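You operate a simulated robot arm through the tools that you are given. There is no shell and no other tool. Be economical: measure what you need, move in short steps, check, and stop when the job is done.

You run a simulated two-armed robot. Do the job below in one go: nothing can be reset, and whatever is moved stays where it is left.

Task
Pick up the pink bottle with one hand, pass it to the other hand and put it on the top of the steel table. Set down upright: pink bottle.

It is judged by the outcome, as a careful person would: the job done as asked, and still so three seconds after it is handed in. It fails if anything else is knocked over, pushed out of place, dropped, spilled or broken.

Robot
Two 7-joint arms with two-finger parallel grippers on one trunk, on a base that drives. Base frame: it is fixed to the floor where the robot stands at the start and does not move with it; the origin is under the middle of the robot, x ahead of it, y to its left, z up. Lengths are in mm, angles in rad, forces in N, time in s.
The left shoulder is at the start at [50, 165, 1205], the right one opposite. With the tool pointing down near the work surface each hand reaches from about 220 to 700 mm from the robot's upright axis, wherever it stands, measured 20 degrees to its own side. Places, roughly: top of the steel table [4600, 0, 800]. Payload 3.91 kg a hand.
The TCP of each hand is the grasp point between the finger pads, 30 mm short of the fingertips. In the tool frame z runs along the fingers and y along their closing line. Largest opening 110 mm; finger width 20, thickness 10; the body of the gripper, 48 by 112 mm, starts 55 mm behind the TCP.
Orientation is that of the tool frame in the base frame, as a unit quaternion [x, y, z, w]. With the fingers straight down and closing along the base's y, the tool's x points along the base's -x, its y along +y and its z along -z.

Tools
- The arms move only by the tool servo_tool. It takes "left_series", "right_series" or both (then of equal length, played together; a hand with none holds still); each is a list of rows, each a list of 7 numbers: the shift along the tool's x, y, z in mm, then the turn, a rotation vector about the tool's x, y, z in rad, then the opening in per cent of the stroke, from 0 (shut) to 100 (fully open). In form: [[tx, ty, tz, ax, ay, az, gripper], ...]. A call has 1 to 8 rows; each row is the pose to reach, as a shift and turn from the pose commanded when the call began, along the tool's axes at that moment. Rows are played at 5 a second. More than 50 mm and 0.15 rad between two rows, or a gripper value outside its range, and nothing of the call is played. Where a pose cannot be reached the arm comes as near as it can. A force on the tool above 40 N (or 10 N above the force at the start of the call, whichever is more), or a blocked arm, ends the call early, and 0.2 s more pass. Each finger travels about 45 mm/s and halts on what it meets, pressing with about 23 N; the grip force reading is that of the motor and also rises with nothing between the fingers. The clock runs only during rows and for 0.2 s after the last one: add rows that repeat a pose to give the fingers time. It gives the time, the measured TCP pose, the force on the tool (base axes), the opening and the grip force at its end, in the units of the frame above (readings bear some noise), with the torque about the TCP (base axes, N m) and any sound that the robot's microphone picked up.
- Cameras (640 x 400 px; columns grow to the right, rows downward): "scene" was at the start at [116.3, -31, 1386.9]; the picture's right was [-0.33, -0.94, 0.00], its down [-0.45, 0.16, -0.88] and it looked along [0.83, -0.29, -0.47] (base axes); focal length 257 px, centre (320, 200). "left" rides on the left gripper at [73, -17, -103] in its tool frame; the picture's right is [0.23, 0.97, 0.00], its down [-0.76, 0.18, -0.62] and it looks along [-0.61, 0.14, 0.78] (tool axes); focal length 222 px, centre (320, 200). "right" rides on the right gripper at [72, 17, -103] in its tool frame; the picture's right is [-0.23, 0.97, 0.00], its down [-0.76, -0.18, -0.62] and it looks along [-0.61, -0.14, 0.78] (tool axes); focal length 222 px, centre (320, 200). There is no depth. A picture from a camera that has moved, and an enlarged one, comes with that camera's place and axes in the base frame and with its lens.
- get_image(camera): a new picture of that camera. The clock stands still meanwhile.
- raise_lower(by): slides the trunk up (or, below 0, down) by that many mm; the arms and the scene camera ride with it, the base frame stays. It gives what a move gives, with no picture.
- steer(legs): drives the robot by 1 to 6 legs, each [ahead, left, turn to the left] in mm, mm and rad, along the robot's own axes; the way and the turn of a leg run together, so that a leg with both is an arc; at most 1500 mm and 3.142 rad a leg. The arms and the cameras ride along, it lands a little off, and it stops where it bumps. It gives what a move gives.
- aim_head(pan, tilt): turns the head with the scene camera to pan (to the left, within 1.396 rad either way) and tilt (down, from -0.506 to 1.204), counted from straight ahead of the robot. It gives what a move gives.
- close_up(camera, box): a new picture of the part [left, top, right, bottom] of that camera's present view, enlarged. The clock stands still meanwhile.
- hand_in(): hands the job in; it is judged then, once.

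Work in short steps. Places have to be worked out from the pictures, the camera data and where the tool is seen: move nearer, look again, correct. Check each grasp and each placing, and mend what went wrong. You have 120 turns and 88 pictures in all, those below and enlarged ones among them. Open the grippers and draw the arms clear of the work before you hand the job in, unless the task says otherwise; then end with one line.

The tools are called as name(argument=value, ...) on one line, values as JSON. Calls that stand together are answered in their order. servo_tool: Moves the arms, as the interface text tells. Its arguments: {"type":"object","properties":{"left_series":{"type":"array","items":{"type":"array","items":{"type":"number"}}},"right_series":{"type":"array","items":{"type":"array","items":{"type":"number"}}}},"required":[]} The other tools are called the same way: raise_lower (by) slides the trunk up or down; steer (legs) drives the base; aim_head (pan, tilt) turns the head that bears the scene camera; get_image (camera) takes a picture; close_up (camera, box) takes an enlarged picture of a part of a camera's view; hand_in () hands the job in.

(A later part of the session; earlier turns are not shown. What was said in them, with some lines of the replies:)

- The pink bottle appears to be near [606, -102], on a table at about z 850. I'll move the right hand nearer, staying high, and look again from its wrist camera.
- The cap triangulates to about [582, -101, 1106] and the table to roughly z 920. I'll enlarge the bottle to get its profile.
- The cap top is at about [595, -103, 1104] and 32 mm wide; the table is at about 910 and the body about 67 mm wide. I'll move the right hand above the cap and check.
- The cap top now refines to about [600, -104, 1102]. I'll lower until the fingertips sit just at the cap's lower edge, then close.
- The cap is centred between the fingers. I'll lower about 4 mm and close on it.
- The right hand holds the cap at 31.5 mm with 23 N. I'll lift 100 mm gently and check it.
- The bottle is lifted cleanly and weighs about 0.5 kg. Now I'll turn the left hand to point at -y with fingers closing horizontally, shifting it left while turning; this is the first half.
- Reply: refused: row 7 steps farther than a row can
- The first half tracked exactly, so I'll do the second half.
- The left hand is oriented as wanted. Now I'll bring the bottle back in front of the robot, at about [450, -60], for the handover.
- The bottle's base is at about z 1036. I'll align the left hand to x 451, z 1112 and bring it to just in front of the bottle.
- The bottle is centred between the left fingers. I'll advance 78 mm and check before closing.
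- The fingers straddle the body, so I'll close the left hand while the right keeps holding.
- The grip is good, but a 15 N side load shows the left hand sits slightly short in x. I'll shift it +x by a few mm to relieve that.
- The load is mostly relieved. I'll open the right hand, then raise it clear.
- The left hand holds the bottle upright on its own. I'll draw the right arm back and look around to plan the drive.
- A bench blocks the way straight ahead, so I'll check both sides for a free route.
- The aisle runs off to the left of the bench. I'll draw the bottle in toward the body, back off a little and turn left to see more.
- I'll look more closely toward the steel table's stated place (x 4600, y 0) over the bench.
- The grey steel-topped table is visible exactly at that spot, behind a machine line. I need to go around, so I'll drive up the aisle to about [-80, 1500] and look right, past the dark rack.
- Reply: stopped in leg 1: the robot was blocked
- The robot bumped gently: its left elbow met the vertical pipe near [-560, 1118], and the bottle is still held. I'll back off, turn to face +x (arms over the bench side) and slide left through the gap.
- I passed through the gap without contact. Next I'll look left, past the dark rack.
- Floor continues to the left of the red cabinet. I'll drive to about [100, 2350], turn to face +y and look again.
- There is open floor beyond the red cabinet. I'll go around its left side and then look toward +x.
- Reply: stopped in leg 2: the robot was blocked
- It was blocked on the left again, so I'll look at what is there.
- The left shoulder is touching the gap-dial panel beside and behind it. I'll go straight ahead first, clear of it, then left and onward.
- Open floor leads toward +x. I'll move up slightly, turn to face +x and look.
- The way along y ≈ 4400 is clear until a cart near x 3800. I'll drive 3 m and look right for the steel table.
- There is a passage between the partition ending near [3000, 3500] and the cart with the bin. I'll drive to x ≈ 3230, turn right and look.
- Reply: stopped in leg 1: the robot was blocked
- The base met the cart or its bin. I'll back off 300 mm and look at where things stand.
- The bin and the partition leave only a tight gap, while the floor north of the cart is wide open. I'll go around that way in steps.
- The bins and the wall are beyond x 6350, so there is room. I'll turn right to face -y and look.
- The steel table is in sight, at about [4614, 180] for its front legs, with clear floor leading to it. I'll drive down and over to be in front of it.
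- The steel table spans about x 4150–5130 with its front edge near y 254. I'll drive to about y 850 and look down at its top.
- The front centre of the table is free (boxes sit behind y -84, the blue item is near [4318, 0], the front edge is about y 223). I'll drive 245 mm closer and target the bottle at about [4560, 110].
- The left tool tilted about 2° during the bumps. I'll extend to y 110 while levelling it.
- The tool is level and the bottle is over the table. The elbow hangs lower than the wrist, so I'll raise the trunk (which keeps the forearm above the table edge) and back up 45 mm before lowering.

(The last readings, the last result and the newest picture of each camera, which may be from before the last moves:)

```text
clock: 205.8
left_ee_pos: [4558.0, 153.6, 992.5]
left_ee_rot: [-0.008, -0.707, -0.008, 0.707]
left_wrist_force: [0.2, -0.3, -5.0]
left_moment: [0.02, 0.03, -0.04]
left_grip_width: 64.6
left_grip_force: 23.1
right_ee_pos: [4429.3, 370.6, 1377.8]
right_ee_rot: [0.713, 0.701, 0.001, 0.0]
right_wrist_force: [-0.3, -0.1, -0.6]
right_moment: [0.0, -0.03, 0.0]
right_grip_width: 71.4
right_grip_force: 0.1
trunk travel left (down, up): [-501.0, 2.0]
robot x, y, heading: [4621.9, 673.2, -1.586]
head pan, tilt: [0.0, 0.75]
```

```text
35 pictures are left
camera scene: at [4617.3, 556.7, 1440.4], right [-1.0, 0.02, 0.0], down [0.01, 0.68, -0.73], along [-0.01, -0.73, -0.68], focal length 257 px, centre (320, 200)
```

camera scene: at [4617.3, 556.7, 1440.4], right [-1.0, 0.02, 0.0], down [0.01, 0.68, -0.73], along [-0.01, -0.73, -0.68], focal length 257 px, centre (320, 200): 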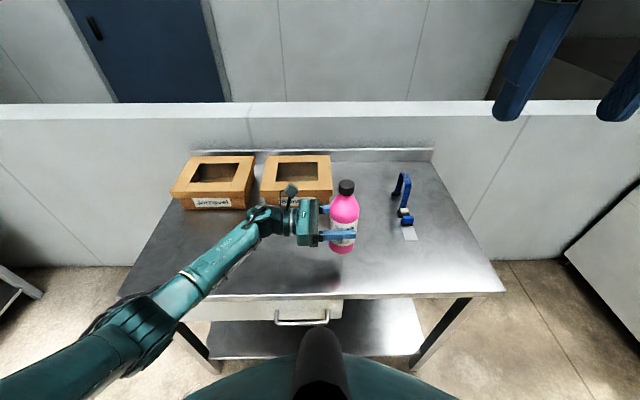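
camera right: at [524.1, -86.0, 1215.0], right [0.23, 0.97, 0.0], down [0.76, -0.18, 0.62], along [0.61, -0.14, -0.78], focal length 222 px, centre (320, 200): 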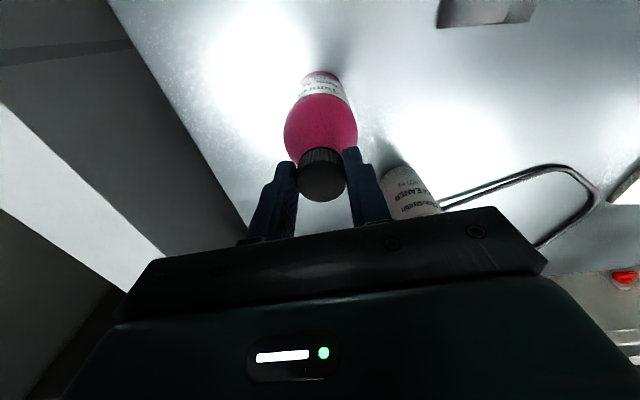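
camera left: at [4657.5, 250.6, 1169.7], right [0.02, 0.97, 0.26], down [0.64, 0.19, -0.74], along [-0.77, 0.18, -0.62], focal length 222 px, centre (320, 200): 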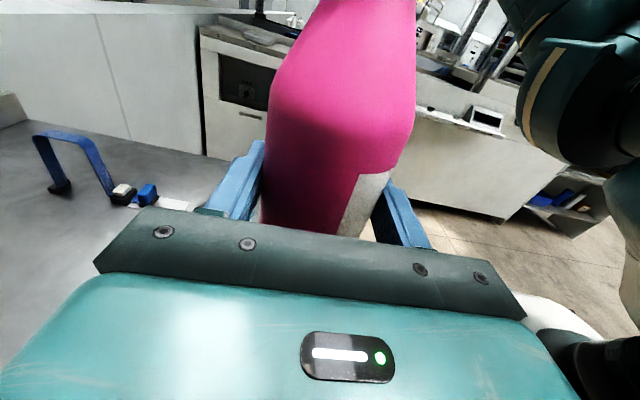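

Plenty of clearance so far. I'll lower another 80 mm and check closely.

servo_tool(left_series=[[-25, 0, 0, 0, 0, 0, 50], [-50, 0, 0, 0, 0, 0, 50], [-80, 0, 0, 0, 0, 0, 50], [-80, 0, 0, 0, 0, 0, 50]])

close_up(camera="scene", box=[80, 150, 440, 375])

get_image(camera="right")

```text
clock: 206.8
left_ee_pos: [4558.2, 154.5, 914.3]
left_ee_rot: [-0.008, -0.707, -0.008, 0.707]
left_wrist_force: [-0.6, -0.2, -5.5]
left_moment: [-0.03, -0.03, 0.01]
left_grip_width: 64.6
left_grip_force: 22.5
right_ee_pos: [4430.3, 371.1, 1378.2]
right_ee_rot: [0.713, 0.701, 0.002, -0.001]
right_wrist_force: [-0.7, -0.6, -0.4]
right_moment: [0.0, 0.02, -0.01]
right_grip_width: 71.8
right_grip_force: 0.1
trunk travel left (down, up): [-501.0, 2.0]
robot x, y, heading: [4617.0, 668.9, -1.586]
head pan, tilt: [0.0, 0.75]
```

```text
1.78 times, centred on (260, 262) of scene
camera zoom: at [4617.5, 556.7, 1440.4], right [-1.0, 0.02, 0.0], down [0.01, 0.68, -0.73], along [-0.01, -0.73, -0.68], focal length 456 px, centre (427, 89)
```

zoom: 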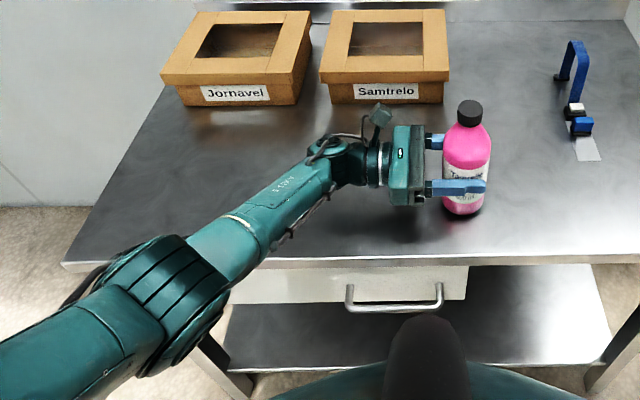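

```text
33 pictures are left
camera right: at [4447.7, 442.6, 1481.6], right [0.97, -0.24, 0.0], down [-0.19, -0.76, 0.62], along [-0.15, -0.6, -0.78], focal length 222 px, centre (320, 200)
```

right: 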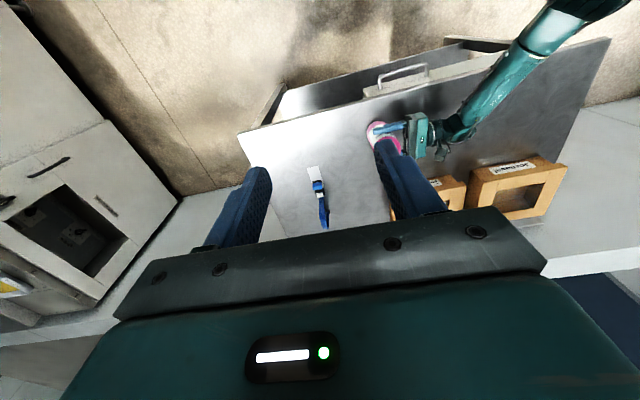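

Triangulating the elbow puts it at about z 980, well above the table. I'll lower the last part slowly and watch for contact force.

servo_tool(left_series=[[-12, 0, 0, 0, 0, 0, 50], [-22, 0, 0, 0, 0, 0, 50], [-28, 0, 0, 0, 0, 0, 50], [-28, 0, 0, 0, 0, 0, 50]])

close_up(camera="scene", box=[270, 170, 400, 270])

```text
clock: 207.8
left_ee_pos: [4557.2, 159.1, 894.3]
left_ee_rot: [0.009, 0.708, 0.007, -0.707]
left_wrist_force: [-2.5, -1.2, 8.6]
left_moment: [-0.11, 0.28, 0.0]
left_grip_width: 64.7
left_grip_force: 23.2
left hand out of reach, approached as far as the arm can: row 2, 3, 4
right_ee_pos: [4428.6, 372.8, 1377.6]
right_ee_rot: [0.713, 0.701, 0.001, -0.001]
right_wrist_force: [0.7, 0.2, 1.5]
right_moment: [-0.02, 0.02, 0.04]
right_grip_width: 71.1
right_grip_force: 0.1
trunk travel left (down, up): [-501.0, 2.0]
robot x, y, heading: [4620.6, 667.5, -1.59]
head pan, tilt: [0.0, 0.75]
```

```text
4.00 times, centred on (335, 220) of scene
camera zoom: at [4617.1, 557.7, 1440.3], right [-1.0, 0.02, 0.0], down [0.01, 0.68, -0.73], along [-0.01, -0.73, -0.68], focal length 1027 px, centre (260, 120)
```

zoom: 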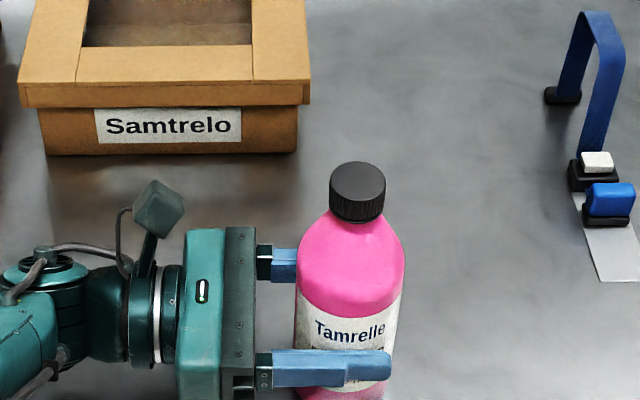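

The wrist force turned upward to about +9 N, so the bottle is likely on the table, though the arm is also near its reach limit. I'll look at the base.

close_up(camera="scene", box=[290, 190, 390, 290])

get_image(camera="left")

```text
4.00 times, centred on (340, 240) of scene
camera zoom: at [4617.1, 557.7, 1440.3], right [-1.0, 0.02, 0.0], down [0.01, 0.68, -0.73], along [-0.01, -0.73, -0.68], focal length 1027 px, centre (240, 40)
```

zoom: 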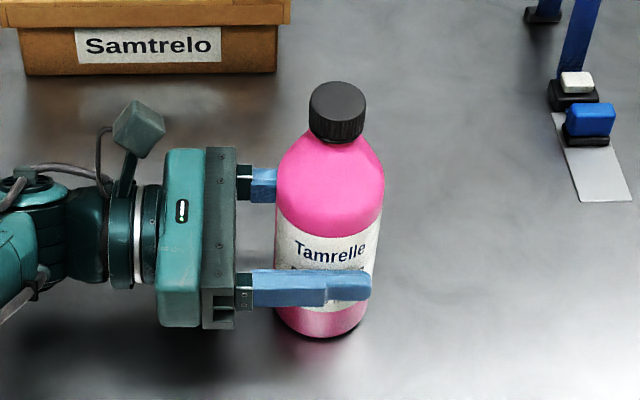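

```text
30 pictures are left
camera left: at [4660.5, 140.1, 965.6], right [0.02, 0.97, 0.23], down [0.63, 0.16, -0.76], along [-0.78, 0.16, -0.61], focal length 222 px, centre (320, 200)
```

left: 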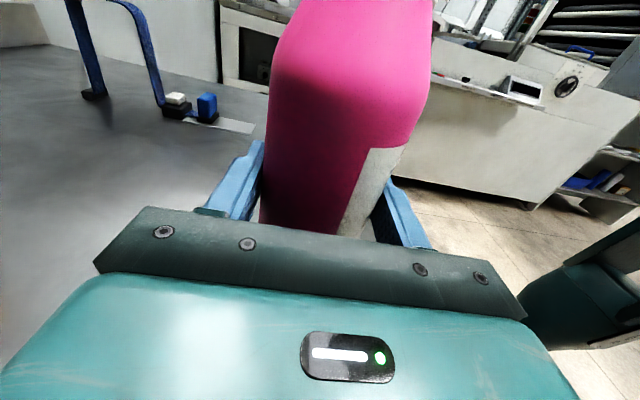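

The base's contact shadow and the force both suggest contact at about TCP z 894. I'll ease the press slightly and read the force.

servo_tool(left_series=[[7, 4, 0, 0, 0, 0, 50], [7, 4, 0, 0, 0, 0, 50], [7, 4, 0, 0, 0, 0, 50]])

```text
clock: 208.6
left_ee_pos: [4557.5, 161.2, 898.5]
left_ee_rot: [0.007, 0.708, 0.008, -0.706]
left_wrist_force: [-0.9, 0.1, -5.0]
left_moment: [-0.01, 0.0, 0.0]
left_grip_width: 65.1
left_grip_force: 22.7
right_ee_pos: [4430.0, 370.5, 1377.3]
right_ee_rot: [0.713, 0.701, 0.002, -0.001]
right_wrist_force: [0.6, -0.2, -0.2]
right_moment: [0.02, -0.01, -0.01]
right_grip_width: 71.3
right_grip_force: 0.1
trunk travel left (down, up): [-501.0, 2.0]
robot x, y, heading: [4618.7, 667.4, -1.585]
head pan, tilt: [0.0, 0.75]
```

It is free again at 898.5, so contact begins about 3 mm lower. I'll lower with the trunk in small steps.

raise_lower(by=-2.5)

```text
clock: 209.1
left_ee_pos: [4557.4, 161.7, 895.9]
left_ee_rot: [0.008, 0.707, 0.008, -0.707]
left_wrist_force: [0.0, 0.1, -5.0]
left_moment: [-0.02, -0.05, -0.02]
left_grip_width: 64.9
left_grip_force: 23.6
right_ee_pos: [4429.4, 370.3, 1374.9]
right_ee_rot: [0.714, 0.701, 0.001, 0.0]
right_wrist_force: [-0.4, -0.6, -0.5]
right_moment: [0.0, -0.02, -0.04]
right_grip_width: 71.7
right_grip_force: 0.1
trunk travel left (down, up): [-499.0, 4.0]
robot x, y, heading: [4620.4, 668.2, -1.589]
head pan, tilt: [0.0, 0.75]
```

raise_lower(by=-2)

```text
clock: 209.6
left_ee_pos: [4556.1, 161.1, 896.3]
left_ee_rot: [-0.008, -0.707, -0.008, 0.707]
left_wrist_force: [0.6, -1.0, -4.7]
left_moment: [-0.03, 0.01, 0.01]
left_grip_width: 64.8
left_grip_force: 22.5
right_ee_pos: [4430.3, 370.4, 1373.0]
right_ee_rot: [0.714, 0.7, 0.002, 0.001]
right_wrist_force: [-0.1, 0.4, 0.2]
right_moment: [-0.01, -0.01, -0.03]
right_grip_width: 71.5
right_grip_force: 0.0
trunk travel left (down, up): [-497.0, 6.0]
robot x, y, heading: [4616.5, 670.6, -1.593]
head pan, tilt: [0.0, 0.75]
```

Still no load with the readings at about 896, so I'll lower a little more.

raise_lower(by=-2)

```text
clock: 210.1
left_ee_pos: [4557.3, 161.0, 893.0]
left_ee_rot: [-0.009, -0.707, -0.009, 0.707]
left_wrist_force: [-0.3, -0.5, -4.2]
left_moment: [-0.03, -0.04, -0.01]
left_grip_width: 65.1
left_grip_force: 22.7
right_ee_pos: [4429.7, 370.4, 1371.6]
right_ee_rot: [0.713, 0.701, 0.001, 0.0]
right_wrist_force: [-0.3, -0.3, -0.4]
right_moment: [-0.01, 0.02, 0.02]
right_grip_width: 71.4
right_grip_force: 0.0
trunk travel left (down, up): [-495.0, 8.0]
robot x, y, heading: [4622.5, 673.7, -1.586]
head pan, tilt: [0.0, 0.75]
```

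raise_lower(by=-3)

```text
clock: 210.7
left_ee_pos: [4555.6, 160.8, 894.2]
left_ee_rot: [-0.01, -0.706, -0.007, 0.708]
left_wrist_force: [3.2, 2.2, 10.3]
left_moment: [0.33, -0.55, -0.08]
left_grip_width: 64.8
left_grip_force: 23.1
right_ee_pos: [4428.9, 372.7, 1370.1]
right_ee_rot: [0.713, 0.701, 0.001, 0.0]
right_wrist_force: [-0.8, 0.7, 0.1]
right_moment: [-0.01, 0.02, 0.02]
right_grip_width: 71.5
right_grip_force: 0.0
trunk travel left (down, up): [-492.0, 11.0]
robot x, y, heading: [4618.6, 671.3, -1.589]
head pan, tilt: [0.0, 0.75]
```

Contact at about 893. I'll ease up 1 mm, then open the fingers gently.

raise_lower(by=1)

close_up(camera="scene", box=[290, 190, 390, 290])

```text
clock: 211.2
left_ee_pos: [4555.6, 161.5, 893.5]
left_ee_rot: [-0.01, -0.706, -0.007, 0.709]
left_wrist_force: [0.3, -2.8, 10.4]
left_moment: [-0.12, 0.34, 0.01]
left_grip_width: 64.9
left_grip_force: 22.9
right_ee_pos: [4429.8, 370.4, 1369.7]
right_ee_rot: [0.713, 0.701, 0.001, 0.0]
right_wrist_force: [1.4, -0.6, -0.2]
right_moment: [-0.01, 0.0, -0.05]
right_grip_width: 71.4
right_grip_force: 0.0
trunk travel left (down, up): [-493.0, 10.0]
robot x, y, heading: [4616.4, 668.4, -1.588]
head pan, tilt: [0.0, 0.75]
```

```text
4.00 times, centred on (340, 240) of scene
camera zoom: at [4617.5, 557.7, 1432.1], right [-1.0, 0.02, 0.0], down [0.01, 0.68, -0.73], along [-0.01, -0.73, -0.68], focal length 1027 px, centre (240, 40)
```

zoom: 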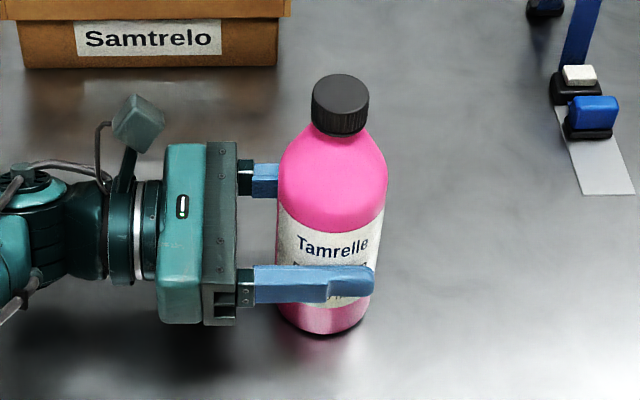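

Allowing for perspective, the bottle stands vertical and is in contact. I'll open the fingers.

servo_tool(left_series=[[0, 0, 0, 0, 0, 0, 66], [0, 0, 0, 0, 0, 0, 80], [0, 0, 0, 0, 0, 0, 100], [0, 0, 0, 0, 0, 0, 100], [0, 0, 0, 0, 0, 0, 100]])

close_up(camera="scene", box=[290, 190, 390, 290])

get_image(camera="left")

```text
clock: 212.4
left_ee_pos: [4556.5, 161.5, 891.6]
left_ee_rot: [-0.008, -0.707, -0.008, 0.707]
left_wrist_force: [0.1, 0.1, 0.2]
left_moment: [-0.02, -0.02, -0.02]
left_grip_width: 110.0
left_grip_force: 0.1
right_ee_pos: [4429.1, 371.2, 1369.6]
right_ee_rot: [0.714, 0.7, 0.001, 0.0]
right_wrist_force: [-0.7, 1.4, -0.6]
right_moment: [-0.01, 0.01, -0.03]
right_grip_width: 71.5
right_grip_force: 0.1
trunk travel left (down, up): [-493.0, 10.0]
robot x, y, heading: [4620.0, 668.9, -1.584]
head pan, tilt: [0.0, 0.75]
```

```text
4.00 times, centred on (340, 240) of scene
camera zoom: at [4617.3, 557.0, 1431.9], right [-1.0, 0.02, 0.0], down [0.01, 0.68, -0.73], along [-0.01, -0.73, -0.68], focal length 1027 px, centre (240, 40)
```

zoom: 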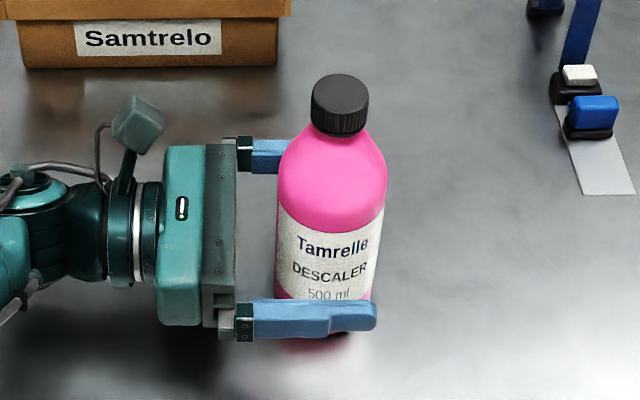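

```text
27 pictures are left
camera left: at [4660.4, 142.8, 963.6], right [0.02, 0.97, 0.23], down [0.63, 0.16, -0.76], along [-0.78, 0.16, -0.61], focal length 222 px, centre (320, 200)
```

left: 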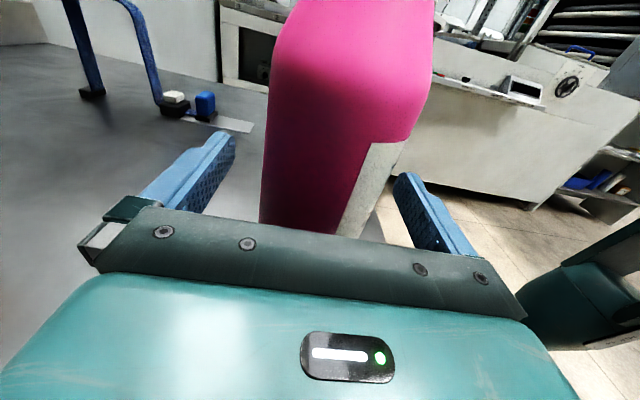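

Both fingers are clear and the bottle stands. I'll withdraw along +x, then up.

servo_tool(left_series=[[0, 0, -20, 0, 0, 0, 100], [0, 0, -45, 0, 0, 0, 100], [0, 0, -80, 0, 0, 0, 100], [0, 0, -115, 0, 0, 0, 100], [40, 0, -120, 0, 0, 0, 100], [85, 0, -120, 0, 0, 0, 100], [130, 0, -120, 0, 0, 0, 100]])

get_image(camera="scene")

```text
clock: 214.0
left_ee_pos: [4677.3, 159.6, 1023.6]
left_ee_rot: [-0.009, -0.707, -0.009, 0.707]
left_wrist_force: [-0.7, -0.2, 0.2]
left_moment: [0.01, -0.01, -0.02]
left_grip_width: 110.2
left_grip_force: 0.0
right_ee_pos: [4429.2, 371.0, 1369.1]
right_ee_rot: [0.712, 0.702, 0.001, 0.0]
right_wrist_force: [0.3, 0.5, 0.3]
right_moment: [0.01, -0.01, 0.0]
right_grip_width: 71.4
right_grip_force: 0.0
trunk travel left (down, up): [-493.0, 10.0]
robot x, y, heading: [4621.0, 670.3, -1.585]
head pan, tilt: [0.0, 0.75]
```

```text
26 pictures are left
camera scene: at [4617.4, 557.4, 1431.9], right [-1.0, 0.02, 0.0], down [0.01, 0.68, -0.73], along [-0.01, -0.73, -0.68], focal length 257 px, centre (320, 200)
```

scene: 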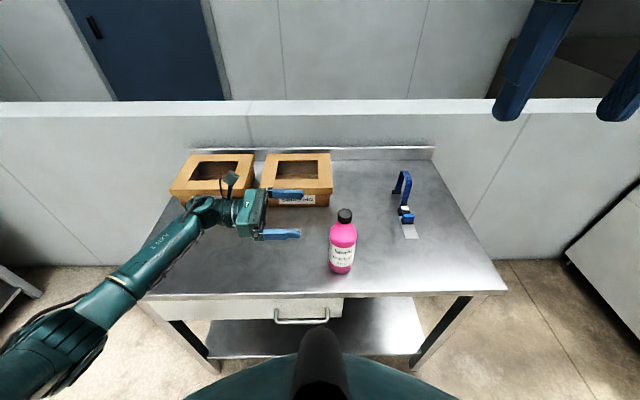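

The bottle stands upright on its own. I'll back the robot away from the table to draw the arms clear, then check once more.

steer(legs=[[-350, 0, 0]])

close_up(camera="scene", box=[160, 80, 460, 270])

```text
clock: 216.2
left_ee_pos: [4682.6, 502.2, 1023.7]
left_ee_rot: [-0.011, -0.707, -0.009, 0.707]
left_wrist_force: [-0.5, 0.6, -0.7]
left_moment: [0.03, 0.01, 0.01]
left_grip_width: 109.9
left_grip_force: 0.1
right_ee_pos: [4435.3, 713.3, 1370.9]
right_ee_rot: [0.715, 0.699, 0.002, 0.0]
right_wrist_force: [0.7, 0.3, -0.5]
right_moment: [-0.01, 0.03, 0.0]
right_grip_width: 71.7
right_grip_force: 0.2
trunk travel left (down, up): [-493.0, 10.0]
robot x, y, heading: [4624.2, 1010.4, -1.593]
head pan, tilt: [0.0, 0.75]
```

```text
2.11 times, centred on (310, 175) of scene
camera zoom: at [4623.6, 899.8, 1432.0], right [-1.0, 0.02, 0.0], down [0.01, 0.68, -0.73], along [-0.02, -0.73, -0.68], focal length 540 px, centre (341, 253)
```

zoom: 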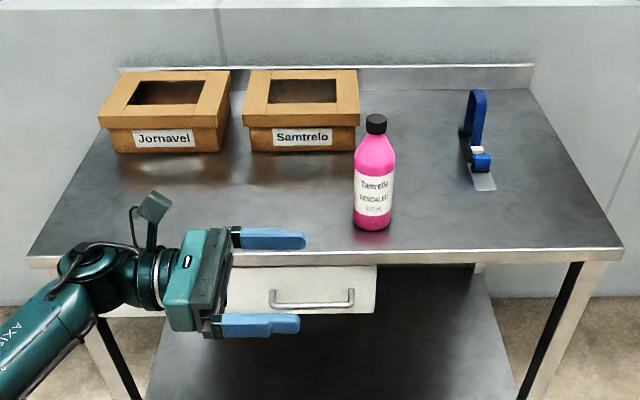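

The bottle is upright on the steel table, nothing else on it has moved, and both arms are clear with open grippers. I'm handing in.

hand_in()

```text
The job is handed in.
```

The pink bottle was picked up with the right hand, passed to the left, and now stands upright on the steel table. On the way the robot bumped a pipe, a dial panel and a cart or its bin. I saw nothing fall or tip, but I did not check whether the bin shifted slightly.
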